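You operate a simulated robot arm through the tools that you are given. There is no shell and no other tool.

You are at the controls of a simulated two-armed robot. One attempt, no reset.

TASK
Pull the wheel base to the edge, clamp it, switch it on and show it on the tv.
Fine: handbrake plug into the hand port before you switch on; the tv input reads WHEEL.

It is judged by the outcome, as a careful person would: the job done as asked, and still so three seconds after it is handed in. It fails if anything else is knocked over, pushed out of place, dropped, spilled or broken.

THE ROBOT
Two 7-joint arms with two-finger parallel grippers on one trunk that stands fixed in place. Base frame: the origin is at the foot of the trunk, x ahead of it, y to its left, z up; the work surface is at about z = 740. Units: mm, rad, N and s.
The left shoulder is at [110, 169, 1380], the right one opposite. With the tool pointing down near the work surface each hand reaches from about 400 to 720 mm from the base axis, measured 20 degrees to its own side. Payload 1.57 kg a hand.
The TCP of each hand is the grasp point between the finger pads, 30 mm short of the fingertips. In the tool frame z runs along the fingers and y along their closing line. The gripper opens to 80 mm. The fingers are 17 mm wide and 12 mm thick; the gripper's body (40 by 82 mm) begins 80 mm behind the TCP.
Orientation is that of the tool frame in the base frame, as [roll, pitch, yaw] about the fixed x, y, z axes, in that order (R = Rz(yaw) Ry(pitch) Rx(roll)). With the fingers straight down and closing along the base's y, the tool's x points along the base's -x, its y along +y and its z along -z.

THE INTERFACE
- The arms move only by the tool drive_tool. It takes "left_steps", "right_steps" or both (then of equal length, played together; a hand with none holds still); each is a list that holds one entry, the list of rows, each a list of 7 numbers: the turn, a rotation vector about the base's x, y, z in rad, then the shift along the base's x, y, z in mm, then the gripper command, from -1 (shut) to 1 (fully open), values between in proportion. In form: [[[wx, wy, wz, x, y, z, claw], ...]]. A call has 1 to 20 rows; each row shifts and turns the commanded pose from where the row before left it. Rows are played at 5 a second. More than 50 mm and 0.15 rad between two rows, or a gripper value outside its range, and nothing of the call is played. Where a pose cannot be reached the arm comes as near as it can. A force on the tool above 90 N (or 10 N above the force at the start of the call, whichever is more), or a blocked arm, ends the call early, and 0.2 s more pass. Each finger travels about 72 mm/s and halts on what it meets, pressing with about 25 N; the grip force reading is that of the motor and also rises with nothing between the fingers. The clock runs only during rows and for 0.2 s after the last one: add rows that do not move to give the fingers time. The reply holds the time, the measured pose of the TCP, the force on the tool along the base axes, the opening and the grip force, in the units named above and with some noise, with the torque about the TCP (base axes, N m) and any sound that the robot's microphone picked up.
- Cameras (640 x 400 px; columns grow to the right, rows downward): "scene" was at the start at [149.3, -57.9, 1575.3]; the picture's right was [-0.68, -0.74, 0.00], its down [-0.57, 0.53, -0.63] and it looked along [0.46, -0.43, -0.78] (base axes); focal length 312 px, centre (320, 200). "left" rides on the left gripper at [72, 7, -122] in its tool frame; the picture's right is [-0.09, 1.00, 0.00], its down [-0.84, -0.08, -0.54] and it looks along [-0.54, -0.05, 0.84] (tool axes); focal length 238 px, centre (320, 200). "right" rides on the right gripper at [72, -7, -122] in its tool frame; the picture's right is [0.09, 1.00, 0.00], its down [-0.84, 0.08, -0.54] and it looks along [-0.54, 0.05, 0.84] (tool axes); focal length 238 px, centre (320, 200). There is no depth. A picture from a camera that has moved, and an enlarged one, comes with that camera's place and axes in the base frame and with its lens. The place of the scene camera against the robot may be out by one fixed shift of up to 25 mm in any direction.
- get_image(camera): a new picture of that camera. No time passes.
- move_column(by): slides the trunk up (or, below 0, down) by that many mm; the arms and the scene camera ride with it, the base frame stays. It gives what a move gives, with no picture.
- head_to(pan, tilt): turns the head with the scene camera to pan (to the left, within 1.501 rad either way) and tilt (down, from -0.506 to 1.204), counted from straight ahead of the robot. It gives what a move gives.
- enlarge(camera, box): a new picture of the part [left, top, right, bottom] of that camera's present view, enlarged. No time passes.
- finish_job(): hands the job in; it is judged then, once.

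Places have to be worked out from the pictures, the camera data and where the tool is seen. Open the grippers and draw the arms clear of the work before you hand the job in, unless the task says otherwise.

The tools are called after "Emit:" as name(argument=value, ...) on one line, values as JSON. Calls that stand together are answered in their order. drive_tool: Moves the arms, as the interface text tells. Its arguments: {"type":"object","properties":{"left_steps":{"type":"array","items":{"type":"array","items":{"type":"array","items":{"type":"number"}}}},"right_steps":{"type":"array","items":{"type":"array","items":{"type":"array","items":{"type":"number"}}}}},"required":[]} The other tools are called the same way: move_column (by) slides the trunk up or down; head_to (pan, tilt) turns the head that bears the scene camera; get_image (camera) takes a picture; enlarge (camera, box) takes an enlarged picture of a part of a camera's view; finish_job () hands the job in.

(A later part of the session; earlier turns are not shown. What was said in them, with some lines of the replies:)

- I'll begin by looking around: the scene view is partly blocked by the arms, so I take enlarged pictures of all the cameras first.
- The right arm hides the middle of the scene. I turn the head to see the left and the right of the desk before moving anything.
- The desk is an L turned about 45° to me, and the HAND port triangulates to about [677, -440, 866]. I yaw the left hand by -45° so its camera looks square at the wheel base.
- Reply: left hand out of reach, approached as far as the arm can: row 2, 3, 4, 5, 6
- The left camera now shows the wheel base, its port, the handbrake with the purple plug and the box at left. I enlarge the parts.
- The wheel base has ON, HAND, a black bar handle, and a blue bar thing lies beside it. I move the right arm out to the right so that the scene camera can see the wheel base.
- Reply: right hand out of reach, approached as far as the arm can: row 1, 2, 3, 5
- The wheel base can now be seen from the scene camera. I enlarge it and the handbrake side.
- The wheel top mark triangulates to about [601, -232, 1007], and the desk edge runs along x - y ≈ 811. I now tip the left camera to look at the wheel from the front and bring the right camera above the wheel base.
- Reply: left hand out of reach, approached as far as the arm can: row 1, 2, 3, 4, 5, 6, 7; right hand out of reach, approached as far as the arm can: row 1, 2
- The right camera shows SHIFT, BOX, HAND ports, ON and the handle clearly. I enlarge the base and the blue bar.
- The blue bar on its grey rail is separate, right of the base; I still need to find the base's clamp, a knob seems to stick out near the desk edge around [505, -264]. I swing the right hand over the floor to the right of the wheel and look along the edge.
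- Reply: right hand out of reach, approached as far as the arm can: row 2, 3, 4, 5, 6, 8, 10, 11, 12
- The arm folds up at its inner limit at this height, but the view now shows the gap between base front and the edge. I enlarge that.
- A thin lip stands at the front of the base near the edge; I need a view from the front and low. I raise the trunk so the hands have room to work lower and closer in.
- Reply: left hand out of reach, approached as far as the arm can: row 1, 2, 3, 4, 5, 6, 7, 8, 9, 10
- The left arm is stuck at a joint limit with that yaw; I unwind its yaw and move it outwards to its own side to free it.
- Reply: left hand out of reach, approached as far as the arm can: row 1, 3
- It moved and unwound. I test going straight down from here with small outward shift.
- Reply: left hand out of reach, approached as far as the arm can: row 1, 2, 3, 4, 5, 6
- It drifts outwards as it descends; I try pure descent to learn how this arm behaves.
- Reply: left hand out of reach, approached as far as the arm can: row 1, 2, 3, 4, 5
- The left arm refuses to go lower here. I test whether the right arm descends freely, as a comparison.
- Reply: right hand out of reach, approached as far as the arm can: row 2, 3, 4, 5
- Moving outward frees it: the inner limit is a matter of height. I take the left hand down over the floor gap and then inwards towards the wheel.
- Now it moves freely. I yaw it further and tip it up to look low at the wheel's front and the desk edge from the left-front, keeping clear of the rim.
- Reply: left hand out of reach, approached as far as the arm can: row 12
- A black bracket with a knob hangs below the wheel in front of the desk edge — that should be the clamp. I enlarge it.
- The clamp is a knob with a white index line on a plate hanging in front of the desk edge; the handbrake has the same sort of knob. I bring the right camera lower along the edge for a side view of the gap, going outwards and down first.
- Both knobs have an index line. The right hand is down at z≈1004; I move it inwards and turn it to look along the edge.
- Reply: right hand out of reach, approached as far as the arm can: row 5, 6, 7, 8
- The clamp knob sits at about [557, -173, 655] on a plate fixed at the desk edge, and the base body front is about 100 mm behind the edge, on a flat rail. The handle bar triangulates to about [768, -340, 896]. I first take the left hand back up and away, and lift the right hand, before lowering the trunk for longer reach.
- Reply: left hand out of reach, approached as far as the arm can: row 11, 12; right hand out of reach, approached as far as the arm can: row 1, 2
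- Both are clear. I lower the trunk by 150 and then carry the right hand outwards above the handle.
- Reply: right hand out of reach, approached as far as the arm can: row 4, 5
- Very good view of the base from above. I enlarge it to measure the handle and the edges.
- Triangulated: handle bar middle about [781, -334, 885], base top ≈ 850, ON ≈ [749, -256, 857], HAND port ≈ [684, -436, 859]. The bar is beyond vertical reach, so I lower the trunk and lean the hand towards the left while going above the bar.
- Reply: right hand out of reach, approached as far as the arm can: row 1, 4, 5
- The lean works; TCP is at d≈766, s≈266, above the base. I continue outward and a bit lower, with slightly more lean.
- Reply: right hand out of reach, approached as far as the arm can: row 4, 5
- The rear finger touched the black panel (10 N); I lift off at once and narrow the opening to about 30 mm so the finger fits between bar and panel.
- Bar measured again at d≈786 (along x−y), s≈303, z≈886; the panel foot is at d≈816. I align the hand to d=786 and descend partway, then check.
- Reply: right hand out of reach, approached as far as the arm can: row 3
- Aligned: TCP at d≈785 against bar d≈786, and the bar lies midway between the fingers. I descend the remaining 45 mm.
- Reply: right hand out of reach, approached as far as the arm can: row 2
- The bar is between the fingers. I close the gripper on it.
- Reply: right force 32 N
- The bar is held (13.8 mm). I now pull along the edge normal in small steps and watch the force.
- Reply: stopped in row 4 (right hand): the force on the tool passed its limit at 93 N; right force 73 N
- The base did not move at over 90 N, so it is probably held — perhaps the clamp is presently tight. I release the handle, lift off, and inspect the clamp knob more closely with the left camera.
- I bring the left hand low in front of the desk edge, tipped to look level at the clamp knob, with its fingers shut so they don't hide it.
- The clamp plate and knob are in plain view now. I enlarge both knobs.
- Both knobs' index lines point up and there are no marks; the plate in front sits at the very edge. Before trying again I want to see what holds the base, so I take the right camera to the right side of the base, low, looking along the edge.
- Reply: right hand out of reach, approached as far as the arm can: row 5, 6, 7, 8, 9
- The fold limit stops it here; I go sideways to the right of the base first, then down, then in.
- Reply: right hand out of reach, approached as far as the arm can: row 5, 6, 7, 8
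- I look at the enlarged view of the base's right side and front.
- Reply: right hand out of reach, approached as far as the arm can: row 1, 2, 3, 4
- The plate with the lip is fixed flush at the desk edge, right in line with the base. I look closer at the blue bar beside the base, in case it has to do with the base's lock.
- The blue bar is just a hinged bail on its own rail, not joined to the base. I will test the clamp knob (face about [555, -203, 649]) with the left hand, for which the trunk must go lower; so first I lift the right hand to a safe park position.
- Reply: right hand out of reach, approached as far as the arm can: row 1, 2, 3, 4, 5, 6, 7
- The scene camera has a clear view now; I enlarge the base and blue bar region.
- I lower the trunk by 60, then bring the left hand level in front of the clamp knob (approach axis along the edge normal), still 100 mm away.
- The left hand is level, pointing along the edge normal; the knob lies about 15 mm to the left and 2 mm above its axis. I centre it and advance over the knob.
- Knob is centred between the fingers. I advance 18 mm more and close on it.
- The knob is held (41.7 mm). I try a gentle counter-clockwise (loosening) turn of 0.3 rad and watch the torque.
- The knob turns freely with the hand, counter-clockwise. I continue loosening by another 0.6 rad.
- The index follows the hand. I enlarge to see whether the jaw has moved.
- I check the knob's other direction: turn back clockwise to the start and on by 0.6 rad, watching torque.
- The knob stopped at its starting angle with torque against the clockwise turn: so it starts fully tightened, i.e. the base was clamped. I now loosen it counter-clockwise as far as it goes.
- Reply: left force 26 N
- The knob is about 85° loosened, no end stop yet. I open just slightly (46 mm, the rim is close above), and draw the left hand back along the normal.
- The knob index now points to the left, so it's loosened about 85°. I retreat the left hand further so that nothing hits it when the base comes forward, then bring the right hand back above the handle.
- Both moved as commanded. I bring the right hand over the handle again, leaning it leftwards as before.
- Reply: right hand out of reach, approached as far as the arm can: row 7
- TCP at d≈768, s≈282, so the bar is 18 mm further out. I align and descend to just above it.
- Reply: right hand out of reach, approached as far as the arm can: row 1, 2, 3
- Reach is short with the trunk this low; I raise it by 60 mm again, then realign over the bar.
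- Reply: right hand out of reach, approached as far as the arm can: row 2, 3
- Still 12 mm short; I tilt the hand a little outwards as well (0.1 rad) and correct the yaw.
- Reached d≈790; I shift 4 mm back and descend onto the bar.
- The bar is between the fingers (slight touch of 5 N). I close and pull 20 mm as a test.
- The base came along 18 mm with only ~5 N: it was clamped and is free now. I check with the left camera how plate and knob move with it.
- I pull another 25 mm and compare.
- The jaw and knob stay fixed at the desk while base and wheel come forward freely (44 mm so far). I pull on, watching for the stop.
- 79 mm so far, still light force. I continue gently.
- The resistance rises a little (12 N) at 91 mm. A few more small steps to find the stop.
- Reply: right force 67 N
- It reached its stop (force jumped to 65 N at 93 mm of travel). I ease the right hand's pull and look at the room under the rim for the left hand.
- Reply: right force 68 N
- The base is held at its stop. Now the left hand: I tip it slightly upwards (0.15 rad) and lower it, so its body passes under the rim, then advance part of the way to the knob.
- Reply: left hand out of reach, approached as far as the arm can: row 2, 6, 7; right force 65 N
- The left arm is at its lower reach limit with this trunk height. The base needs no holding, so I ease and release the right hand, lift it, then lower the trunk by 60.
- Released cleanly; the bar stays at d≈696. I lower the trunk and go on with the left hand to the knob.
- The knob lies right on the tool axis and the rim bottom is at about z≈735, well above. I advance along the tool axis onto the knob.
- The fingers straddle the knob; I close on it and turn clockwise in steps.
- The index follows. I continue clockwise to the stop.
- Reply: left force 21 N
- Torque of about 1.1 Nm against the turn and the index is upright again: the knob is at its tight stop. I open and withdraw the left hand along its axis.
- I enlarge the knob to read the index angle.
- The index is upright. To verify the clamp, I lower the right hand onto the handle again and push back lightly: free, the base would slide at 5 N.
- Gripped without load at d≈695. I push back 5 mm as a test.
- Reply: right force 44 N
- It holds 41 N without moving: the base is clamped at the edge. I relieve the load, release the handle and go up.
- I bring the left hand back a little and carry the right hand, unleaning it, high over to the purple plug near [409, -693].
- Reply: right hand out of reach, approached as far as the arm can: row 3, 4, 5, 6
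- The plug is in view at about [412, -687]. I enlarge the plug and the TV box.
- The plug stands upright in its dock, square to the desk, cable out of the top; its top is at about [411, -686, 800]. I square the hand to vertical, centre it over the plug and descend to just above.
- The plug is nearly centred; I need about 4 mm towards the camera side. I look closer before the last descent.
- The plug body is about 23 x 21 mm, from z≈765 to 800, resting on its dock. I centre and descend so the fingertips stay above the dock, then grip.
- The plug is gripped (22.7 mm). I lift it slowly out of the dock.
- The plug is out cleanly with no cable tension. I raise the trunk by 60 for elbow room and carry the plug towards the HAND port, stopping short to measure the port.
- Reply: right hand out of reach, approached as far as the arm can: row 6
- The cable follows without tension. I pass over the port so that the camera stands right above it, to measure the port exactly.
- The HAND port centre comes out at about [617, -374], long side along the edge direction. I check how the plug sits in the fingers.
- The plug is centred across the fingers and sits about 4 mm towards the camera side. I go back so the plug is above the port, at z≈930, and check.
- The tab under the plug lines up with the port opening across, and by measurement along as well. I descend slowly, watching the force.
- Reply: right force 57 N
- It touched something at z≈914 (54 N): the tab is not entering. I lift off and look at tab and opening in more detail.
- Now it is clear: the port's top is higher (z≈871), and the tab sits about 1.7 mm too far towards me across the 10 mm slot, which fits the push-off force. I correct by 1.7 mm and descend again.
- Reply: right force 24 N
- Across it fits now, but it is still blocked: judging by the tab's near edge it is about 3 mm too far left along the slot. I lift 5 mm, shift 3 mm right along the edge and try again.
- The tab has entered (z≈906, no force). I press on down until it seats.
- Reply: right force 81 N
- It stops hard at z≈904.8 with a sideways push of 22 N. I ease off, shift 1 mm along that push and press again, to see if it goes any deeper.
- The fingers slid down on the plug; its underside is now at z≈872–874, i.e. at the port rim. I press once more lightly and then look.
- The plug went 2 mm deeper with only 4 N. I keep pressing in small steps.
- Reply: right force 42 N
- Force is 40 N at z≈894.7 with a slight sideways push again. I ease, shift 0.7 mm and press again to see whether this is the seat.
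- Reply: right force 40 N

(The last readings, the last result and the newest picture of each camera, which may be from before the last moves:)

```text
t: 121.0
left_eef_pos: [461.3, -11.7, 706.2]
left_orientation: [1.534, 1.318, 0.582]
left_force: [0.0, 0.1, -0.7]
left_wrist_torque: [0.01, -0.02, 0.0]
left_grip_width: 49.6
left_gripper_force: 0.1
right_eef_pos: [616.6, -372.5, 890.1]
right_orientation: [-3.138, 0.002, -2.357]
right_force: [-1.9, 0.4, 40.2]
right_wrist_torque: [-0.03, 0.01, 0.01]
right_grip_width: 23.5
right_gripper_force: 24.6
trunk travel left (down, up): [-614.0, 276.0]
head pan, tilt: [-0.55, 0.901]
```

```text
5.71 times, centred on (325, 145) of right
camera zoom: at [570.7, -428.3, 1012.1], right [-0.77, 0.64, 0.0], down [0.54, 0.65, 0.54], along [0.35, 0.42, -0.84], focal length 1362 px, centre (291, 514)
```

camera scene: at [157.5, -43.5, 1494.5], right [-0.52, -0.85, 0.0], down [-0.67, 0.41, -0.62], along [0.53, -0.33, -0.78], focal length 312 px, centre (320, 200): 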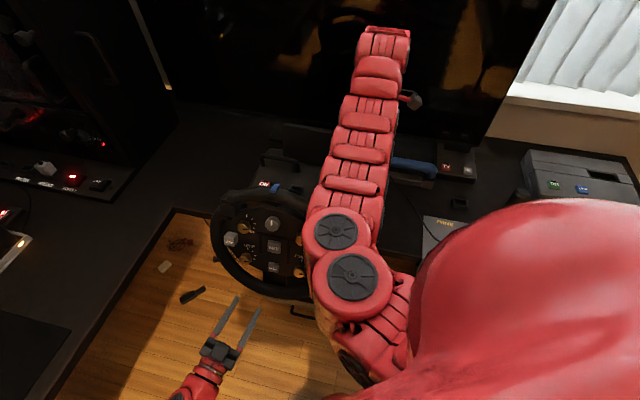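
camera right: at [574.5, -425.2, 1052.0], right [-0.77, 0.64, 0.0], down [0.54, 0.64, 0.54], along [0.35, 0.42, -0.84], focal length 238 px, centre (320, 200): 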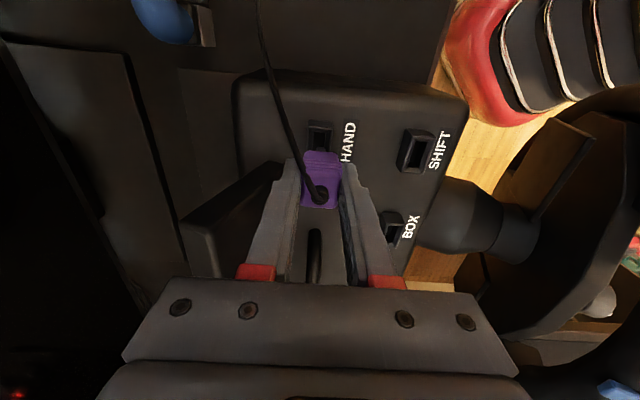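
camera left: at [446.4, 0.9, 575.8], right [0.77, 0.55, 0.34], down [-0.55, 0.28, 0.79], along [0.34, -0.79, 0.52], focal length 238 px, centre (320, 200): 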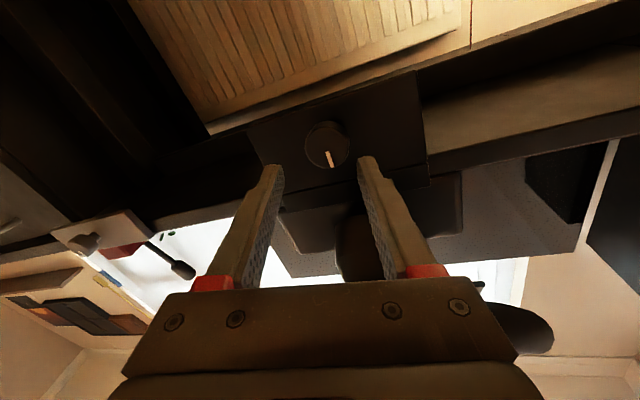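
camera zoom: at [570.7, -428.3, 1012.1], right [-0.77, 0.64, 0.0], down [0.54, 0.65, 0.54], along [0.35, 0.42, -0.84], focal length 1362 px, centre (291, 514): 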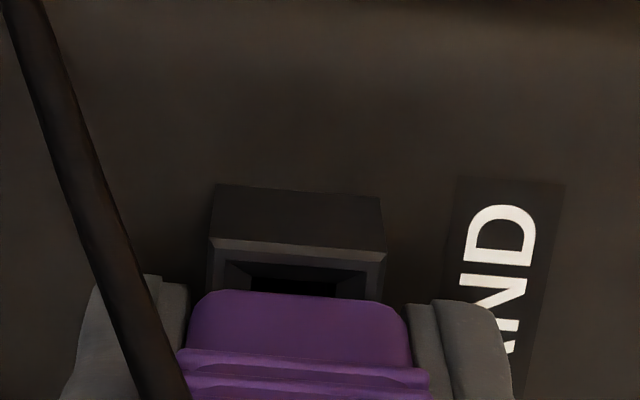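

The fingers only slide on the plug now while its underside stays at z≈872, the rim height: it is seated. I release and lift straight up to check.

Emit:
drive_tool(right_steps=[[[0, 0, 0, 0, 0, 2, -0.7], [0, 0, 0, 0, 0, 0, -0.2], [0, 0, 0, 0, 0, 0, 0], [0, 0, 0, 0, 0, 10, 0], [0, 0, 0, 0, 0, 20, 0], [0, 0, 0, 0, 0, 25, 0], [0, 0, 0, 0, 0, 30, 0]]])

Emit:
get_image(camera="right")

Emit:
enlarge(camera="right", box=[270, 80, 390, 190])

```text
t: 122.6
left_eef_pos: [464.7, -12.3, 704.9]
left_orientation: [1.546, 1.319, 0.597]
left_force: [0.4, 0.4, -0.2]
left_wrist_torque: [0.0, 0.01, 0.01]
left_grip_width: 50.0
left_gripper_force: 0.0
right_eef_pos: [620.0, -374.4, 974.2]
right_orientation: [3.142, 0.001, -2.358]
right_force: [0.0, -0.3, -0.4]
right_wrist_torque: [-0.04, -0.03, 0.04]
right_grip_width: 40.0
right_gripper_force: 0.1
trunk travel left (down, up): [-614.0, 276.0]
head pan, tilt: [-0.55, 0.901]
```

```text
taken
camera right: at [573.9, -430.1, 1095.4], right [-0.77, 0.64, 0.0], down [0.54, 0.65, 0.54], along [0.35, 0.42, -0.84], focal length 238 px, centre (320, 200)
```

right: 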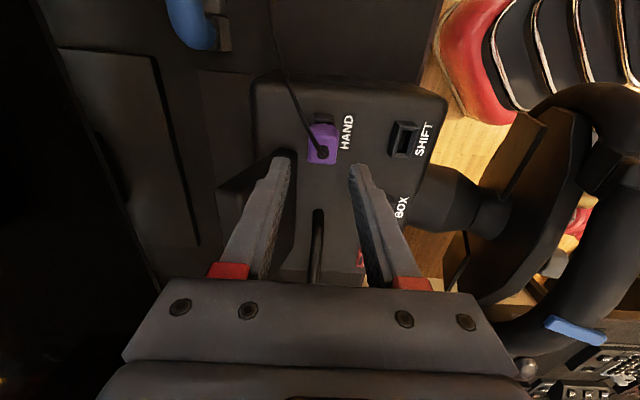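

```text
3.64 times, centred on (330, 135) of right
camera zoom: at [573.9, -430.1, 1095.4], right [-0.77, 0.64, 0.0], down [0.54, 0.65, 0.54], along [0.35, 0.42, -0.84], focal length 867 px, centre (284, 436)
```

zoom: 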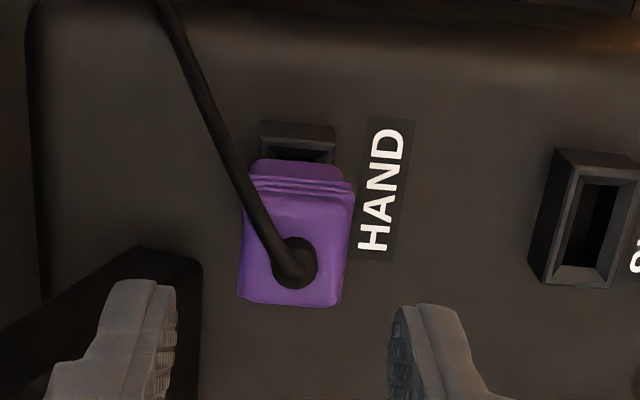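

The plug stands in the HAND port by itself. Next is the ON button, expected near [685, -193, 857]; I close the fingers and move there at height.

Emit:
drive_tool(right_steps=[[[0, 0, 0, 5, 15, 10, 0], [0, 0, 0, 12, 36, 0, -0.5], [0, 0, 0, 12, 36, 0, -1], [0, 0, 0, 12, 36, 0, -1], [0, 0, 0, 6, 18, 0, -1]]])

Emit:
get_image(camera="right")

```text
t: 123.8
left_eef_pos: [463.4, -13.0, 704.6]
left_orientation: [1.549, 1.32, 0.598]
left_force: [-0.1, 0.6, 0.8]
left_wrist_torque: [0.0, 0.01, -0.03]
left_grip_width: 49.9
left_gripper_force: 0.1
right_eef_pos: [667.5, -233.8, 984.1]
right_orientation: [3.14, 0.0, -2.356]
right_force: [-1.2, -0.3, 0.1]
right_wrist_torque: [0.01, -0.02, -0.01]
right_grip_width: 0.0
right_gripper_force: 21.7
trunk travel left (down, up): [-614.0, 276.0]
head pan, tilt: [-0.55, 0.901]
```

```text
taken
camera right: at [621.7, -288.6, 1105.7], right [-0.77, 0.64, 0.0], down [0.54, 0.64, 0.54], along [0.35, 0.42, -0.84], focal length 238 px, centre (320, 200)
```

right: 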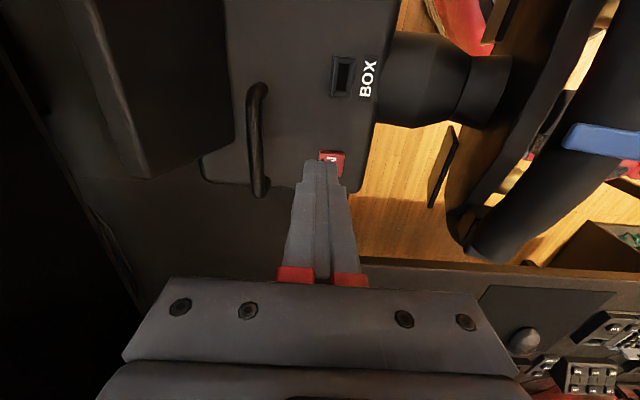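

I enlarge the ON button to get its centre.

Emit:
enlarge(camera="right", box=[280, 110, 380, 210])

```text
4.00 times, centred on (330, 160) of right
camera zoom: at [621.7, -288.6, 1105.7], right [-0.77, 0.64, 0.0], down [0.54, 0.64, 0.54], along [0.35, 0.42, -0.84], focal length 953 px, centre (280, 360)
```

zoom: 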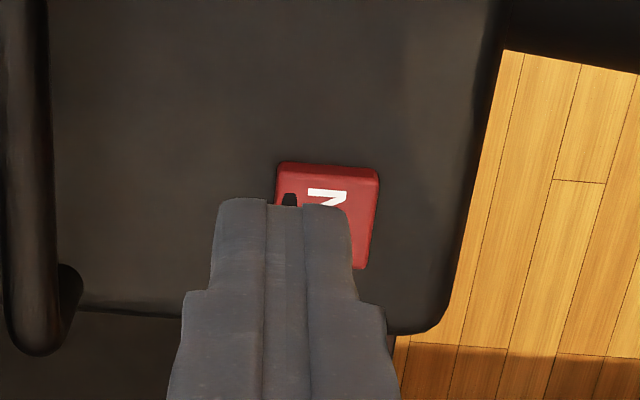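

ON's centre is at about [685, -195, 858]. I move over it and go down to just above.

Emit:
drive_tool(right_steps=[[[0, 0, 0, 8.5, 19, 0, -1], [0, 0, 0, 9, 19.4, -20, -1], [0, 0, 0, 0, 0, -30, -1], [0, 0, 0, 0, 0, -30, -1], [0, 0, 0, 0, 0, 0, -1]]])

Emit:
get_image(camera="right")

```text
t: 125.0
left_eef_pos: [464.4, -12.4, 703.5]
left_orientation: [1.546, 1.318, 0.597]
left_force: [-0.5, -1.2, 0.3]
left_wrist_torque: [0.02, 0.01, 0.0]
left_grip_width: 50.3
left_gripper_force: 0.1
right_eef_pos: [685.6, -194.9, 903.2]
right_orientation: [3.14, 0.0, -2.361]
right_force: [0.4, 0.6, -0.6]
right_wrist_torque: [0.02, -0.02, 0.0]
right_grip_width: 0.0
right_gripper_force: 21.8
trunk travel left (down, up): [-614.0, 276.0]
head pan, tilt: [-0.55, 0.901]
```

```text
taken
camera right: at [638.6, -250.8, 1025.9], right [-0.77, 0.64, 0.0], down [0.54, 0.64, 0.54], along [0.35, 0.42, -0.84], focal length 238 px, centre (320, 200)
```

right: 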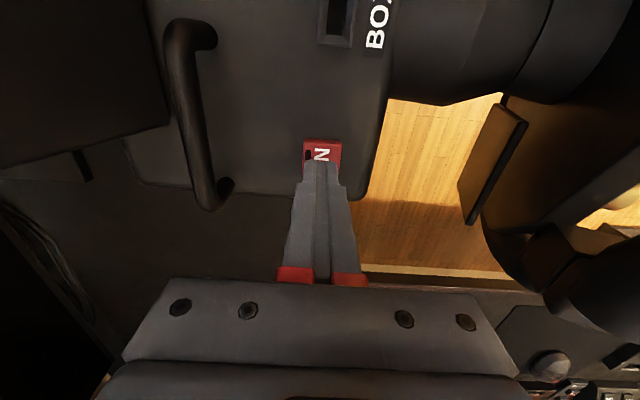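

I'm right above the button. I press down slowly.

Emit:
drive_tool(right_steps=[[[0, 0, 0, 0, 0, -6, -1], [0, 0, 0, 0, 0, -4, -1], [0, 0, 0, 0, 0, -3, -1], [0, 0, 0, 0, 0, -2, -1]]])

Emit:
enlarge(camera="right", box=[260, 100, 380, 220])

```text
t: 126.0
left_eef_pos: [465.0, -12.2, 703.5]
left_orientation: [1.549, 1.318, 0.599]
left_force: [-0.3, -0.5, 0.3]
left_wrist_torque: [0.0, 0.0, 0.02]
left_grip_width: 50.1
left_gripper_force: 0.1
right_eef_pos: [684.7, -195.6, 889.0]
right_orientation: [3.141, 0.001, -2.359]
right_force: [0.9, -0.4, 2.7]
right_wrist_torque: [-0.04, -0.04, 0.01]
right_grip_width: 0.0
right_gripper_force: 21.8
trunk travel left (down, up): [-614.0, 276.0]
head pan, tilt: [-0.55, 0.901]
heard: click
```

```text
3.33 times, centred on (320, 160) of right
camera zoom: at [638.6, -251.0, 1010.7], right [-0.77, 0.64, 0.0], down [0.54, 0.64, 0.54], along [0.35, 0.42, -0.84], focal length 794 px, centre (320, 333)
```

zoom: 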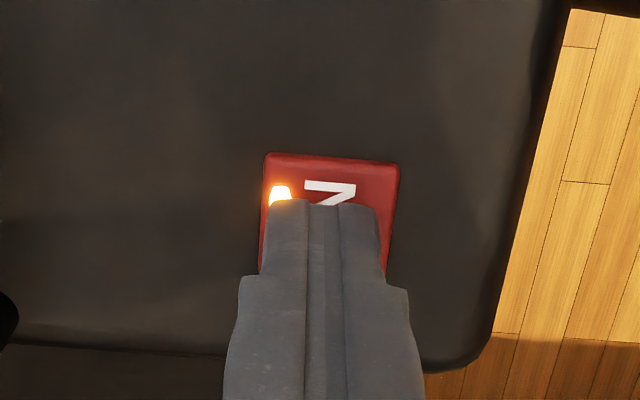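

Click heard and the ON lamp glows after a light 3 N press. I lift straight off so as not to press it twice, and check the display.

Emit:
drive_tool(right_steps=[[[0, 0, 0, 0, 0, 20, -1], [0, 0, 0, 0, 0, 40, -1], [0, 0, 0, 0, 0, 40, -1], [0, 0, 0, -5, -20, 35, -1], [0, 0, 0, -5, -30, 0, -1]]])

Emit:
get_image(camera="right")

Emit:
get_image(camera="scene")

```text
t: 127.2
left_eef_pos: [464.0, -13.0, 704.4]
left_orientation: [1.553, 1.319, 0.602]
left_force: [1.0, 0.7, 0.7]
left_wrist_torque: [0.0, -0.02, 0.01]
left_grip_width: 50.0
left_gripper_force: 0.0
right_eef_pos: [675.1, -247.5, 1023.2]
right_orientation: [-3.141, -0.002, -2.358]
right_force: [0.2, -0.1, -0.2]
right_wrist_torque: [0.03, -0.02, 0.01]
right_grip_width: 0.1
right_gripper_force: 21.5
trunk travel left (down, up): [-614.0, 276.0]
head pan, tilt: [-0.55, 0.901]
```

```text
taken
camera right: at [628.7, -302.7, 1145.3], right [-0.77, 0.64, 0.0], down [0.54, 0.64, 0.54], along [0.35, 0.42, -0.84], focal length 238 px, centre (320, 200)
```

right: 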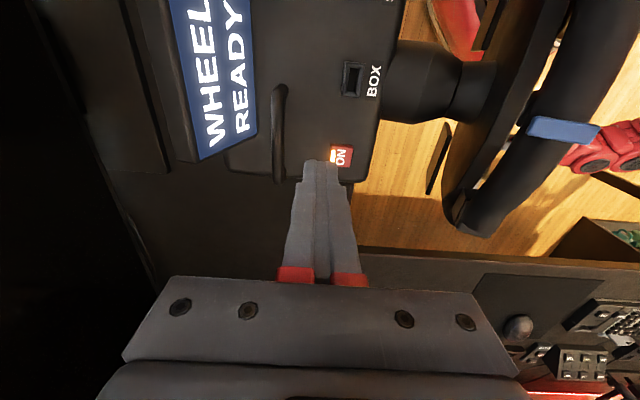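

```text
taken
camera scene: at [158.1, -46.9, 1494.3], right [-0.52, -0.85, 0.0], down [-0.67, 0.41, -0.62], along [0.53, -0.32, -0.78], focal length 312 px, centre (320, 200)
```

scene: 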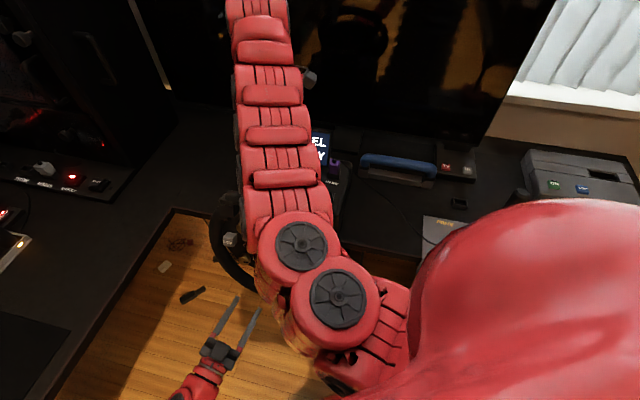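

The base's display reads "WHEEL READY". Now to the TV box (TV button about [527, -741, 775], IN about [481, -786, 775]); I carry the closed right hand over there at z≈1020.

Emit:
drive_tool(right_steps=[[[0, 0, 0, -13, -45, 0, -1], [0, 0, 0, -13, -45, 0, -1], [0, 0, 0, -13, -45, 0, -1], [0, 0, 0, -23, -41, 0, -1], [0, 0, 0, -23, -41, 0, -1], [0, 0, 0, -23, -41, 0, -1], [0, 0, 0, -23, -41, 0, -1], [0, 0, 0, -21, -32, -10, -1], [0, 0, 0, -21, -32, -20, -1], [0, 0, 0, -21, -32, -20, -1], [0, 0, 0, -21, -32, -10, -1]]])

Emit:
get_image(camera="right")

Emit:
get_image(camera="scene")

```text
t: 129.6
left_eef_pos: [462.9, -11.7, 704.7]
left_orientation: [1.55, 1.318, 0.601]
left_force: [0.1, -0.6, -1.0]
left_wrist_torque: [0.02, 0.0, 0.04]
left_grip_width: 49.9
left_gripper_force: 0.1
right_eef_pos: [460.9, -674.3, 962.4]
right_orientation: [3.14, 0.0, -2.356]
right_force: [0.1, -0.5, 0.3]
right_wrist_torque: [0.02, 0.03, -0.02]
right_grip_width: 0.2
right_gripper_force: 21.2
trunk travel left (down, up): [-614.0, 276.0]
head pan, tilt: [-0.55, 0.901]
```

```text
taken
camera right: at [414.6, -729.7, 1084.9], right [-0.77, 0.64, 0.0], down [0.54, 0.65, 0.54], along [0.35, 0.42, -0.84], focal length 238 px, centre (320, 200)
```

right: 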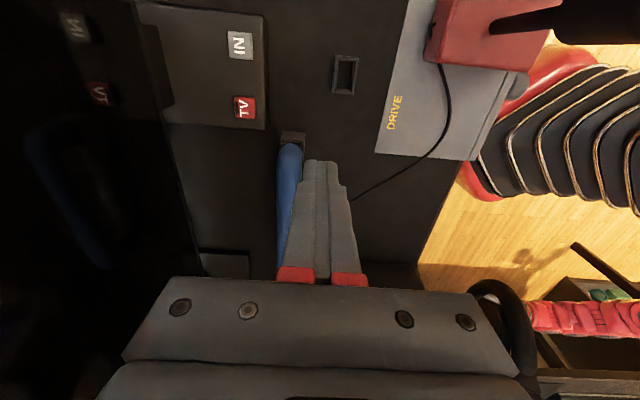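

```text
taken
camera scene: at [156.5, -47.5, 1494.5], right [-0.52, -0.85, 0.0], down [-0.67, 0.41, -0.62], along [0.53, -0.32, -0.78], focal length 312 px, centre (320, 200)
```

scene: 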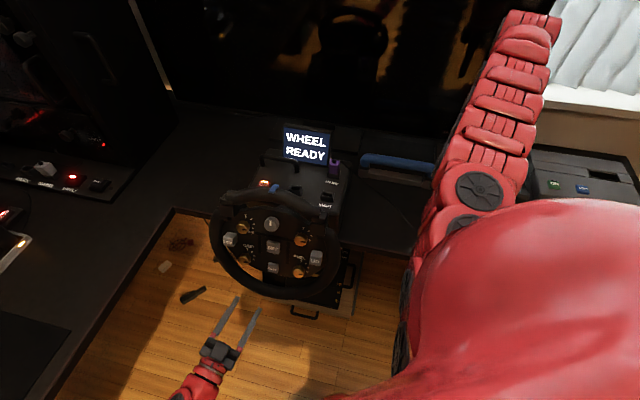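

The positions are confirmed by this view: TV at [527, -741], IN at [481, -787]. They are beyond vertical reach, so I tilt the hand outwards by 0.4 rad while moving above the TV button.

Emit:
drive_tool(right_steps=[[[-0.094, -0.094, 0, 16, -16, -20, -1], [-0.094, -0.094, 0, 16, -16, -20, -1], [-0.094, -0.094, 0, 16, -16, -30, -1], [0, 0, 0, 15, -16, -30, -1], [0, 0, 0, 0, 0, 0, -1]]])

Emit:
get_image(camera="right")

```text
t: 130.8
left_eef_pos: [463.5, -11.1, 703.7]
left_orientation: [1.542, 1.321, 0.594]
left_force: [0.5, 0.1, -0.2]
left_wrist_torque: [-0.01, 0.01, -0.01]
left_grip_width: 50.0
left_gripper_force: 0.1
right_eef_pos: [522.6, -736.5, 864.3]
right_orientation: [-2.743, 0.002, -2.359]
right_force: [0.2, -0.2, 0.4]
right_wrist_torque: [-0.02, 0.04, -0.01]
right_grip_width: 0.0
right_gripper_force: 21.8
trunk travel left (down, up): [-614.0, 276.0]
head pan, tilt: [-0.55, 0.901]
```

```text
taken
camera right: at [442.5, -758.0, 978.9], right [-0.71, 0.59, -0.39], down [0.39, 0.79, 0.47], along [0.58, 0.18, -0.79], focal length 238 px, centre (320, 200)
```

right: 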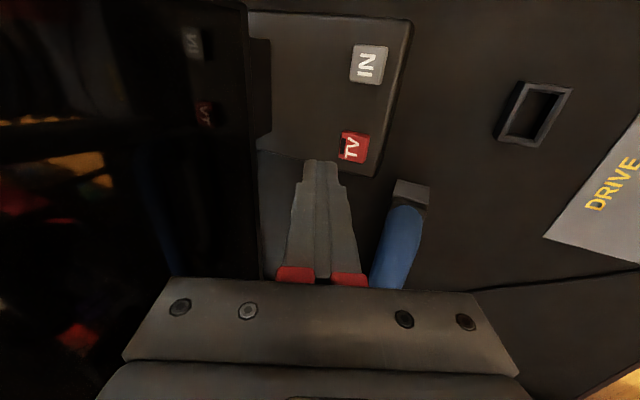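

The TV button projects just where expected. I come down close above it.

Emit:
drive_tool(right_steps=[[[0, 0, 0, 1, -1, -18, -1], [0, 0, 0, 1, -1, -16, -1], [0, 0, 0, 0, 0, -12, -1], [0, 0, 0, 0, 0, 0, -1]]])

Emit:
enlarge(camera="right", box=[260, 60, 440, 220])

```text
t: 131.8
left_eef_pos: [463.3, -12.8, 704.8]
left_orientation: [1.549, 1.321, 0.598]
left_force: [0.1, -0.1, -0.4]
left_wrist_torque: [0.01, -0.04, 0.0]
left_grip_width: 49.6
left_gripper_force: 0.1
right_eef_pos: [520.9, -737.1, 818.3]
right_orientation: [-2.744, 0.003, -2.358]
right_force: [0.3, -0.2, 0.1]
right_wrist_torque: [-0.01, -0.01, 0.0]
right_grip_width: 0.3
right_gripper_force: 21.9
right hand out of reach, approached as far as the arm can: row 3
trunk travel left (down, up): [-614.0, 276.0]
head pan, tilt: [-0.55, 0.901]
```

```text
2.50 times, centred on (350, 140) of right
camera zoom: at [441.5, -757.5, 933.2], right [-0.71, 0.59, -0.39], down [0.39, 0.79, 0.47], along [0.58, 0.18, -0.79], focal length 596 px, centre (245, 350)
```

zoom: 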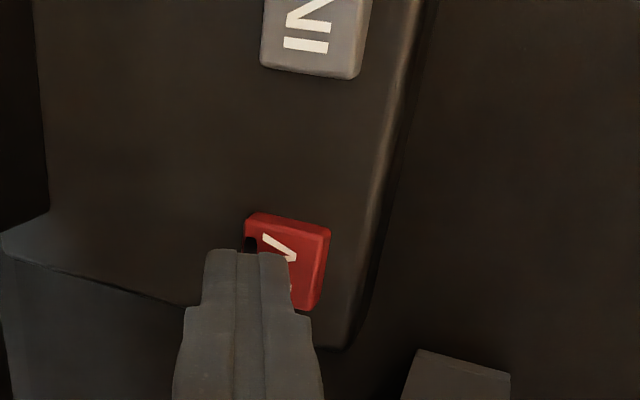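

The arm is at its lower reach limit here; I lift 45 mm, lower the trunk 40 mm and come down again.

Emit:
drive_tool(right_steps=[[[0, 0, 0, 0, 0, 25, -1], [0, 0, 0, 2, -1, 20, -1]]])

Emit:
move_column(by=-40)

Emit:
drive_tool(right_steps=[[[0, 0, 0, 0, 0, -5, -1], [0, 0, 0, 0, 0, -3, -1], [0, 0, 0, 0, 0, 0, -1]]])

```text
t: 132.4
left_eef_pos: [463.4, -13.7, 704.5]
left_orientation: [1.547, 1.32, 0.598]
left_force: [-0.3, -0.5, 0.3]
left_wrist_torque: [-0.01, 0.0, 0.03]
left_grip_width: 50.2
left_gripper_force: 0.0
right_eef_pos: [524.4, -736.6, 861.5]
right_orientation: [-2.743, 0.002, -2.358]
right_force: [-0.1, -0.3, 0.2]
right_wrist_torque: [0.0, 0.01, -0.02]
right_grip_width: 0.2
right_gripper_force: 21.0
trunk travel left (down, up): [-614.0, 276.0]
head pan, tilt: [-0.55, 0.901]
```

```text
t: 133.3
left_eef_pos: [463.8, -12.1, 663.2]
left_orientation: [1.546, 1.32, 0.598]
left_force: [0.1, -0.2, 0.5]
left_wrist_torque: [0.02, 0.03, 0.01]
left_grip_width: 49.9
left_gripper_force: 0.0
right_eef_pos: [522.7, -736.6, 822.4]
right_orientation: [-2.745, 0.002, -2.358]
right_force: [0.5, 0.0, -0.7]
right_wrist_torque: [-0.02, -0.02, 0.01]
right_grip_width: 0.1
right_gripper_force: 21.6
trunk travel left (down, up): [-574.0, 316.0]
head pan, tilt: [-0.55, 0.901]
```

```text
t: 134.1
left_eef_pos: [463.5, -12.0, 664.0]
left_orientation: [1.548, 1.318, 0.599]
left_force: [0.3, -0.2, -0.3]
left_wrist_torque: [-0.02, 0.0, 0.0]
left_grip_width: 49.9
left_gripper_force: 0.1
right_eef_pos: [523.4, -736.7, 815.3]
right_orientation: [-2.745, 0.002, -2.36]
right_force: [-0.5, 0.1, -0.3]
right_wrist_torque: [-0.04, 0.02, 0.0]
right_grip_width: 0.0
right_gripper_force: 21.2
trunk travel left (down, up): [-574.0, 316.0]
head pan, tilt: [-0.55, 0.901]
```

Reach is fine now. I press down slowly towards the TV button.

Emit:
drive_tool(right_steps=[[[0, 0, 0, 1, -1, -3, -1], [0, 0, 0, 0, 0, -2, -1], [0, 0, 0, 0, 0, -2, -1]]])

Emit:
enlarge(camera="right", box=[260, 60, 440, 220])

```text
t: 134.9
left_eef_pos: [464.4, -12.7, 664.4]
left_orientation: [1.547, 1.319, 0.598]
left_force: [0.8, 0.0, -0.5]
left_wrist_torque: [0.01, -0.01, 0.0]
left_grip_width: 50.1
left_gripper_force: 0.0
right_eef_pos: [523.7, -737.1, 808.1]
right_orientation: [-2.745, 0.001, -2.358]
right_force: [-0.1, 0.3, -0.3]
right_wrist_torque: [-0.03, -0.01, -0.02]
right_grip_width: 0.0
right_gripper_force: 21.1
trunk travel left (down, up): [-574.0, 316.0]
head pan, tilt: [-0.55, 0.901]
```

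```text
2.50 times, centred on (350, 140) of right
camera zoom: at [444.3, -759.1, 923.4], right [-0.71, 0.59, -0.39], down [0.39, 0.79, 0.47], along [0.58, 0.18, -0.79], focal length 596 px, centre (245, 350)
```

zoom: 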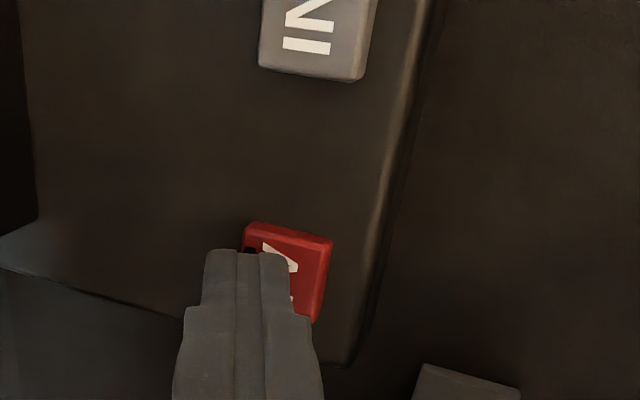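

No contact yet; I go on in 2 mm steps.

Emit:
drive_tool(right_steps=[[[0, 0, 0, 0, 0, -2, -1], [0, 0, 0, 0, 0, -2, -1], [0, 0, 0, 0, 0, -1.5, -1]]])

```text
t: 135.7
left_eef_pos: [464.2, -11.8, 663.7]
left_orientation: [1.545, 1.32, 0.597]
left_force: [-0.3, -0.6, -0.1]
left_wrist_torque: [0.01, -0.03, -0.02]
left_grip_width: 50.1
left_gripper_force: 0.0
right_eef_pos: [523.6, -738.2, 803.5]
right_orientation: [-2.743, 0.002, -2.358]
right_force: [1.5, -0.3, 5.2]
right_wrist_torque: [-0.01, -0.02, -0.02]
right_grip_width: 0.2
right_gripper_force: 21.4
trunk travel left (down, up): [-574.0, 316.0]
head pan, tilt: [-0.55, 0.901]
heard: click
```

Click heard with 5 N. I lift off the button and look at the TV with the head camera.

Emit:
drive_tool(right_steps=[[[0, 0, 0, 0, 0, 12, -1], [0, 0, 0, 0, 0, 25, -1], [0, 0, 0, 0, 0, 25, -1]]])

Emit:
head_to(pan=-0.8, tilt=0.45)

Emit:
get_image(camera="scene")

Emit:
get_image(camera="right")

```text
t: 136.5
left_eef_pos: [463.5, -12.8, 664.5]
left_orientation: [1.546, 1.32, 0.597]
left_force: [-0.5, -0.3, 0.6]
left_wrist_torque: [0.01, -0.06, 0.01]
left_grip_width: 50.1
left_gripper_force: 0.0
right_eef_pos: [524.0, -737.2, 865.0]
right_orientation: [-2.743, 0.002, -2.356]
right_force: [0.5, -0.1, 0.2]
right_wrist_torque: [-0.03, -0.01, 0.0]
right_grip_width: 0.0
right_gripper_force: 21.1
trunk travel left (down, up): [-574.0, 316.0]
head pan, tilt: [-0.55, 0.901]
```

```text
t: 137.4
left_eef_pos: [464.2, -12.7, 663.6]
left_orientation: [1.548, 1.318, 0.598]
left_force: [-0.5, 0.2, -0.8]
left_wrist_torque: [0.01, -0.02, -0.01]
left_grip_width: 50.2
left_gripper_force: 0.0
right_eef_pos: [524.1, -736.9, 863.9]
right_orientation: [-2.744, 0.0, -2.356]
right_force: [0.7, 0.3, 0.3]
right_wrist_torque: [-0.04, 0.04, 0.0]
right_grip_width: 0.1
right_gripper_force: 20.6
trunk travel left (down, up): [-574.0, 316.0]
head pan, tilt: [-0.799, 0.45]
```

```text
taken
camera scene: at [157.3, -72.2, 1492.7], right [-0.72, -0.7, 0.0], down [-0.3, 0.31, -0.9], along [0.63, -0.64, -0.44], focal length 312 px, centre (320, 200)
```

scene: 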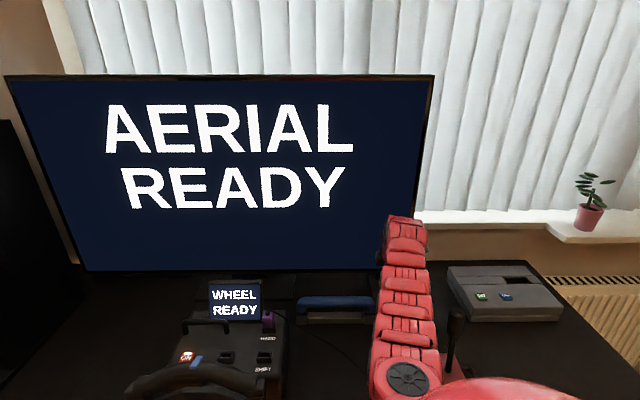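

```text
taken
camera right: at [444.3, -759.0, 979.6], right [-0.71, 0.59, -0.39], down [0.39, 0.79, 0.47], along [0.58, 0.18, -0.79], focal length 238 px, centre (320, 200)
```

right: 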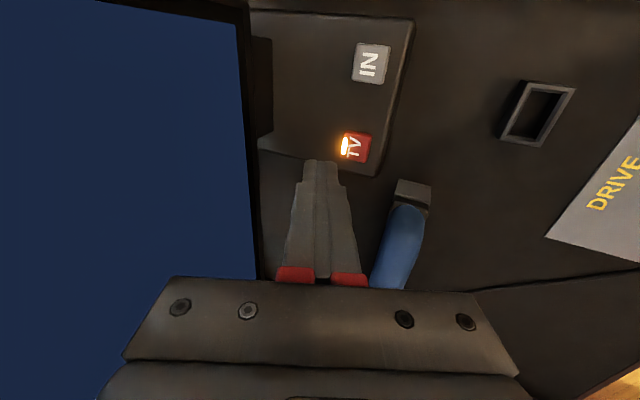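

The TV is on and shows "AERIAL". I move over the IN button, 65 mm to the right along the edge, to change the input.

Emit:
drive_tool(right_steps=[[[0, 0, 0, -22.5, -23.5, 0, -1], [0, 0, 0, -22.5, -23.5, 0, -1], [0, 0, 0, 0, 0, -20, -1], [0, 0, 0, 0, 0, -20, -1], [0, 0, 0, 0, 0, -10, -1], [0, 0, 0, 0, 0, 0, -1]]])

Emit:
enlarge(camera="right", box=[260, 60, 440, 220])

```text
t: 138.8
left_eef_pos: [462.9, -13.5, 663.5]
left_orientation: [1.548, 1.318, 0.598]
left_force: [-0.1, -0.4, -0.5]
left_wrist_torque: [-0.02, 0.0, -0.02]
left_grip_width: 49.8
left_gripper_force: 0.2
right_eef_pos: [479.4, -768.9, 814.8]
right_orientation: [-2.745, 0.002, -2.357]
right_force: [0.7, -0.3, 0.2]
right_wrist_torque: [-0.04, 0.01, 0.0]
right_grip_width: 0.0
right_gripper_force: 20.9
right hand out of reach, approached as far as the arm can: row 2, 5
trunk travel left (down, up): [-574.0, 316.0]
head pan, tilt: [-0.799, 0.45]
```

```text
2.50 times, centred on (350, 140) of right
camera zoom: at [400.6, -790.6, 929.6], right [-0.71, 0.59, -0.38], down [0.39, 0.79, 0.47], along [0.58, 0.18, -0.79], focal length 596 px, centre (245, 350)
```

zoom: 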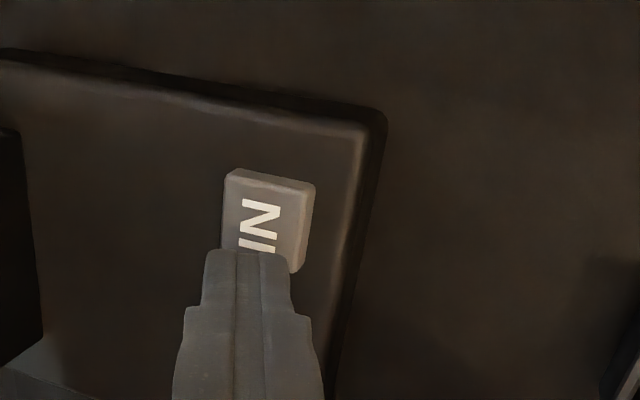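

I'm 15 mm short of the IN button; I lift, tilt a bit more (to 0.55 rad) and realign.

Emit:
drive_tool(right_steps=[[[0, 0, 0, 0, 0, 20, -1], [-0.053, -0.053, 0, -2, -6, 15, -1], [-0.053, -0.053, 0, -2, -7, 0, -1], [0, 0, 0, 0, 0, -15, -1], [0, 0, 0, 0, 0, -15, -1], [0, 0, 0, 0, 0, 0, -1]]])

Emit:
enlarge(camera="right", box=[260, 60, 440, 220])

```text
t: 140.2
left_eef_pos: [463.8, -12.9, 665.0]
left_orientation: [1.549, 1.32, 0.599]
left_force: [-0.1, 0.5, 0.6]
left_wrist_torque: [-0.04, 0.02, -0.01]
left_grip_width: 50.1
left_gripper_force: 0.2
right_eef_pos: [476.1, -781.8, 820.2]
right_orientation: [-2.594, 0.004, -2.358]
right_force: [-0.4, 0.3, 0.4]
right_wrist_torque: [-0.02, -0.01, 0.02]
right_grip_width: 0.2
right_gripper_force: 21.6
trunk travel left (down, up): [-574.0, 316.0]
head pan, tilt: [-0.799, 0.45]
```

```text
2.50 times, centred on (350, 140) of right
camera zoom: at [385.3, -791.6, 927.9], right [-0.66, 0.54, -0.52], down [0.35, 0.84, 0.42], along [0.66, 0.1, -0.74], focal length 596 px, centre (245, 350)
```

zoom: 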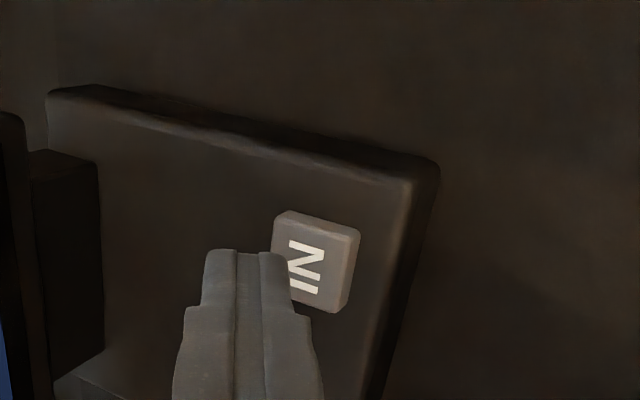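

Aligned: the fingertip's lower corner will land on the button's centre. I press down slowly.

Emit:
drive_tool(right_steps=[[[0, 0, 0, 0, 0, -8, -1], [0, 0, 0, 0, 0, -4, -1], [0, 0, 0, 0, 0, -2, -1], [0, 0, 0, 0, 0, -1.5, -1]]])

```text
t: 141.2
left_eef_pos: [462.4, -12.7, 662.9]
left_orientation: [1.55, 1.319, 0.599]
left_force: [0.1, -0.3, 0.2]
left_wrist_torque: [0.0, -0.01, 0.0]
left_grip_width: 49.8
left_gripper_force: 0.1
right_eef_pos: [476.9, -782.0, 805.7]
right_orientation: [-2.595, 0.001, -2.357]
right_force: [0.6, -0.5, 1.7]
right_wrist_torque: [-0.06, -0.04, -0.03]
right_grip_width: 0.0
right_gripper_force: 21.2
trunk travel left (down, up): [-574.0, 316.0]
head pan, tilt: [-0.799, 0.45]
heard: click
```

Click heard at once. I lift off and read the TV.

Emit:
drive_tool(right_steps=[[[0, 0, 0, 0, 0, 12, -1], [0, 0, 0, 0, 0, 4, -1], [0, 0, 0, 0, 0, 0, -1]]])

Emit:
get_image(camera="scene")

```text
t: 142.0
left_eef_pos: [463.3, -13.3, 665.5]
left_orientation: [1.549, 1.32, 0.598]
left_force: [-0.3, -0.6, 0.7]
left_wrist_torque: [0.05, -0.01, -0.02]
left_grip_width: 49.9
left_gripper_force: 0.0
right_eef_pos: [475.8, -782.2, 819.6]
right_orientation: [-2.594, 0.004, -2.359]
right_force: [0.3, 0.1, -0.7]
right_wrist_torque: [0.02, -0.02, -0.01]
right_grip_width: 0.0
right_gripper_force: 21.2
trunk travel left (down, up): [-574.0, 316.0]
head pan, tilt: [-0.799, 0.45]
```

```text
taken
camera scene: at [157.2, -72.3, 1492.8], right [-0.72, -0.7, 0.0], down [-0.3, 0.31, -0.9], along [0.63, -0.65, -0.44], focal length 312 px, centre (320, 200)
```

scene: 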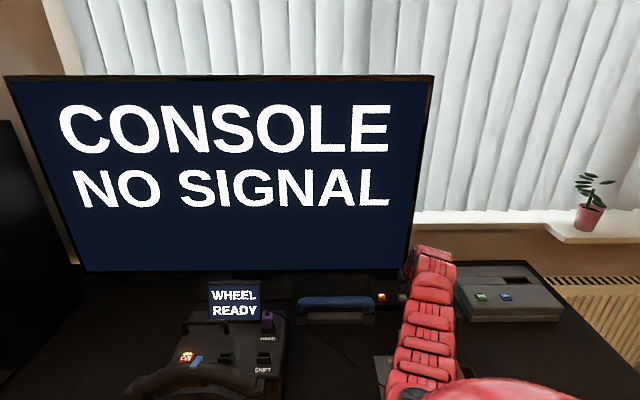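

The input went from AERIAL to CONSOLE, so IN steps through the inputs. I press it once more.

Emit:
drive_tool(right_steps=[[[0, 0, 0, 0, 0, -9, -1], [0, 0, 0, 0, 0, -4, -1], [0, 0, 0, 0, 0, -2, -1], [0, 0, 0, 0, 0, -1, -1]]])

Emit:
get_image(camera="scene")

```text
t: 143.0
left_eef_pos: [463.8, -11.9, 663.7]
left_orientation: [1.549, 1.319, 0.6]
left_force: [-0.7, 0.1, 0.1]
left_wrist_torque: [-0.01, -0.01, 0.0]
left_grip_width: 49.9
left_gripper_force: 0.1
right_eef_pos: [476.3, -781.6, 805.0]
right_orientation: [-2.594, 0.002, -2.358]
right_force: [0.7, -0.7, 2.0]
right_wrist_torque: [-0.03, -0.02, 0.01]
right_grip_width: 0.0
right_gripper_force: 21.2
trunk travel left (down, up): [-574.0, 316.0]
head pan, tilt: [-0.799, 0.45]
heard: click
```

```text
taken
camera scene: at [157.2, -72.1, 1492.9], right [-0.72, -0.7, 0.0], down [-0.3, 0.31, -0.9], along [0.63, -0.65, -0.44], focal length 312 px, centre (320, 200)
```

scene: 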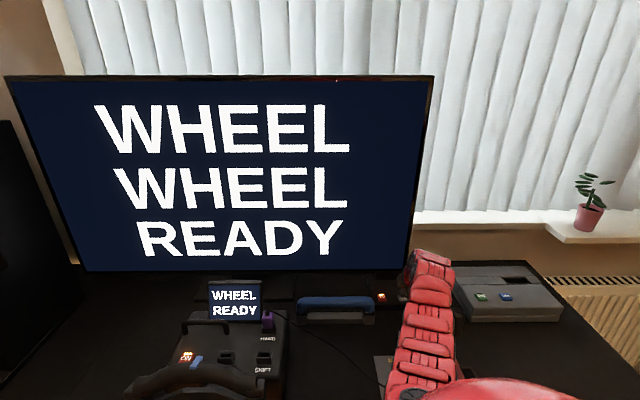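

The TV reads WHEEL / WHEEL READY. I lift the right hand straight up off the button, untilt it, and withdraw.

Emit:
drive_tool(right_steps=[[[0, 0, 0, 0, 0, 15, -1], [0, 0, 0, 0, 0, 30, -1], [0, 0, 0, -5, 5, 40, -1], [0.09, 0.09, 0, -12, 12, 40, -1], [0.09, 0.09, 0, -12, 12, 30, -0.5], [0.09, 0.09, 0, -12, 12, 20, 0.5], [0.09, 0.09, 0, -12, 12, 10, 1], [0, 0, 0, 5, 20, 0, 1], [0, 0, 0, 5, 20, 0, 1]]])

Emit:
get_image(camera="scene")

Emit:
get_image(camera="right")

```text
t: 145.0
left_eef_pos: [464.4, -12.0, 664.4]
left_orientation: [1.547, 1.322, 0.595]
left_force: [-0.2, 0.0, 0.1]
left_wrist_torque: [0.0, -0.04, -0.01]
left_grip_width: 50.1
left_gripper_force: 0.0
right_eef_pos: [433.4, -641.9, 967.5]
right_orientation: [-3.104, -0.002, -2.361]
right_force: [0.2, 0.3, 0.1]
right_wrist_torque: [-0.03, 0.01, 0.01]
right_grip_width: 80.1
right_gripper_force: 0.0
right hand out of reach, approached as far as the arm can: row 6, 7
trunk travel left (down, up): [-574.0, 316.0]
head pan, tilt: [-0.799, 0.45]
```

```text
taken
camera scene: at [158.0, -70.7, 1492.8], right [-0.72, -0.7, 0.0], down [-0.3, 0.31, -0.9], along [0.63, -0.65, -0.43], focal length 312 px, centre (320, 200)
```

scene: 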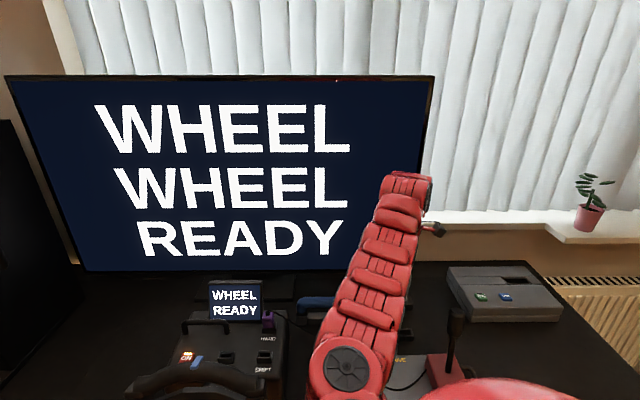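

```text
taken
camera right: at [384.6, -693.1, 1091.0], right [-0.77, 0.64, -0.04], down [0.53, 0.66, 0.54], along [0.37, 0.39, -0.84], focal length 238 px, centre (320, 200)
```

right: 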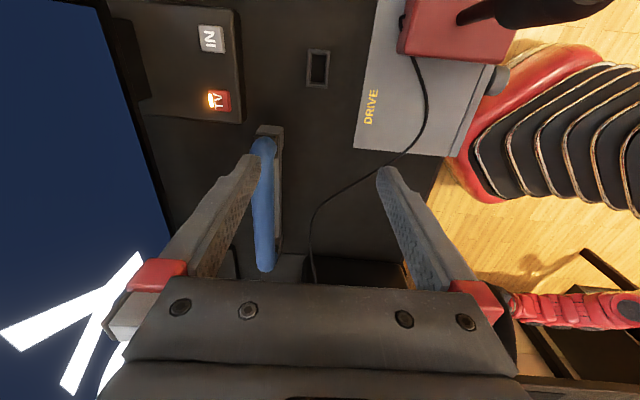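

Right hand is clear and open. I draw the left hand back to its own side, open it, and raise the trunk for a final check.

Emit:
drive_tool(left_steps=[[[0, 0, 0, 0, 20, 0, 0.25], [0, 0, 0, 0, 20, 0, 0.25], [0, 0, 0, 0, 20, 0, 0.6], [0, 0, 0, 0, 20, 0, 1], [0, 0, 0, 0, 20, 0, 1], [0, 0, 0, 0, 20, 0, 1]]])

Emit:
move_column(by=120)

Emit:
head_to(pan=-0.7, tilt=0.8)

Emit:
get_image(camera="scene")

Emit:
get_image(camera="left")

```text
t: 146.4
left_eef_pos: [465.2, 108.1, 663.3]
left_orientation: [1.547, 1.319, 0.597]
left_force: [0.6, 0.0, 0.1]
left_wrist_torque: [-0.02, 0.01, -0.01]
left_grip_width: 80.3
left_gripper_force: 0.0
right_eef_pos: [433.9, -642.0, 967.9]
right_orientation: [-3.104, 0.001, -2.358]
right_force: [0.9, 0.7, -0.2]
right_wrist_torque: [0.0, 0.01, 0.0]
right_grip_width: 80.0
right_gripper_force: 0.0
trunk travel left (down, up): [-574.0, 316.0]
head pan, tilt: [-0.799, 0.45]
```

```text
t: 147.9
left_eef_pos: [463.6, 107.5, 782.3]
left_orientation: [1.548, 1.318, 0.599]
left_force: [-0.3, 0.3, 0.4]
left_wrist_torque: [0.01, 0.0, -0.02]
left_grip_width: 80.3
left_gripper_force: 0.0
right_eef_pos: [433.9, -642.4, 1087.3]
right_orientation: [-3.103, 0.0, -2.36]
right_force: [1.2, -1.3, -0.7]
right_wrist_torque: [0.0, -0.02, -0.05]
right_grip_width: 80.0
right_gripper_force: 0.0
trunk travel left (down, up): [-694.0, 196.0]
head pan, tilt: [-0.799, 0.45]
```

```text
t: 148.7
left_eef_pos: [463.7, 107.0, 783.8]
left_orientation: [1.549, 1.321, 0.598]
left_force: [-0.4, 0.1, 0.1]
left_wrist_torque: [0.01, -0.02, 0.02]
left_grip_width: 79.9
left_gripper_force: 0.0
right_eef_pos: [433.6, -642.6, 1088.1]
right_orientation: [-3.103, 0.001, -2.358]
right_force: [-0.4, 0.9, 0.3]
right_wrist_torque: [-0.04, 0.02, 0.0]
right_grip_width: 79.9
right_gripper_force: 0.0
trunk travel left (down, up): [-694.0, 196.0]
head pan, tilt: [-0.7, 0.799]
```

```text
taken
camera scene: at [154.9, -58.3, 1582.4], right [-0.64, -0.76, 0.0], down [-0.55, 0.46, -0.7], along [0.53, -0.45, -0.72], focal length 312 px, centre (320, 200)
```

scene: 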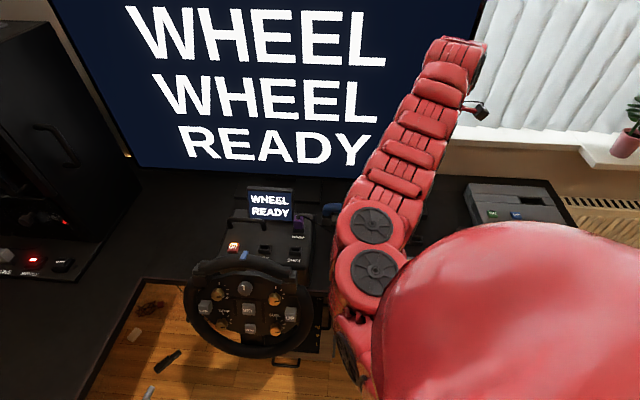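

```text
taken
camera left: at [413.1, 220.0, 715.1], right [0.76, 0.55, 0.34], down [-0.55, 0.28, 0.79], along [0.34, -0.79, 0.52], focal length 238 px, centre (320, 200)
```

left: 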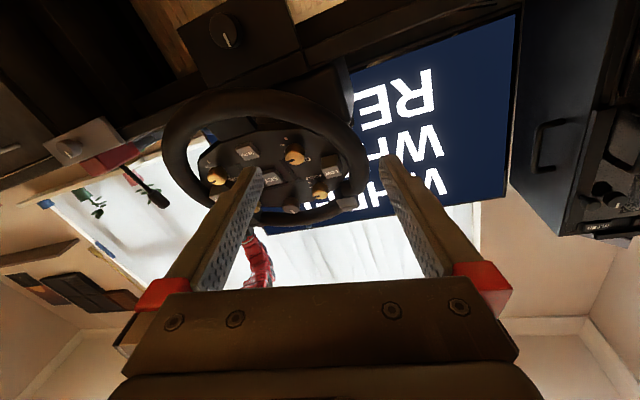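

Everything looks right. One last close look at the base, plug and knob.

Emit:
enlarge(camera="scene", box=[180, 170, 360, 290])

Emit:
enlarge(camera="left", box=[140, 0, 380, 140])

```text
3.33 times, centred on (270, 230) of scene
camera zoom: at [154.9, -58.3, 1582.4], right [-0.64, -0.76, 0.0], down [-0.55, 0.46, -0.7], along [0.53, -0.45, -0.72], focal length 1039 px, centre (487, 100)
```

zoom: 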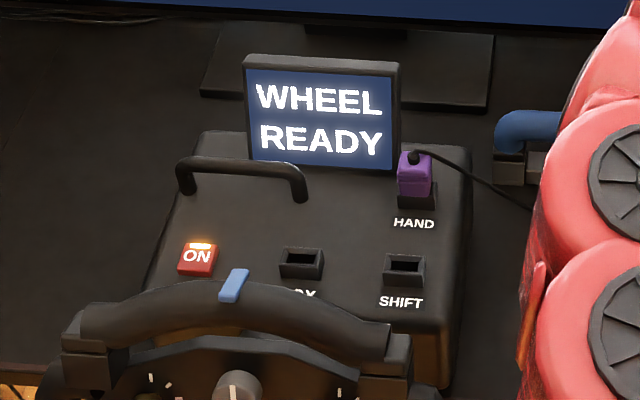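

```text
2.67 times, centred on (260, 70) of left
camera zoom: at [413.1, 220.0, 715.1], right [0.76, 0.55, 0.34], down [-0.55, 0.28, 0.79], along [0.34, -0.79, 0.52], focal length 636 px, centre (480, 547)
```

zoom: 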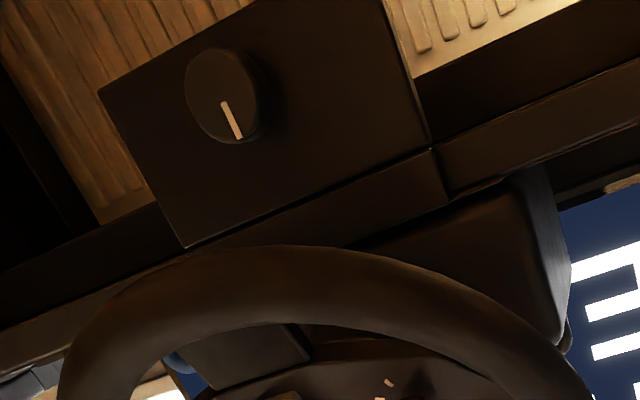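

The plug is seated in HAND, ON is lit, and the base sits at the edge with its knob back at the tight stop. The TV input reads WHEEL, and both hands are open and clear, so I hand the job in.

Emit:
finish_job()

```text
The job is handed in.
```

I've handed the job in. The wheel base is at the desk edge and clamped, it is switched on, and the TV shows it.

- **Base and clamp:** The base was already clamped further back and wouldn't move at first. I loosened the clamp knob, pulled the base forward about 90 mm to its stop, and turned the knob back to its tight stop. A push back of about 40 N did not move it.
- **Handbrake plug:** The purple plug is in the HAND port, and it went in before I switched on.
- **Power:** ON is lit and the base display reads "WHEEL READY".
- **TV:** I switched it on and stepped the input from AERIAL through CONSOLE to WHEEL. It now reads "WHEEL / WHEEL READY".

I saw nothing knocked over or pushed out of place. A finger brushed the base's display panel at about 10 N, and it still works. Both grippers are open and the arms are clear of the work.
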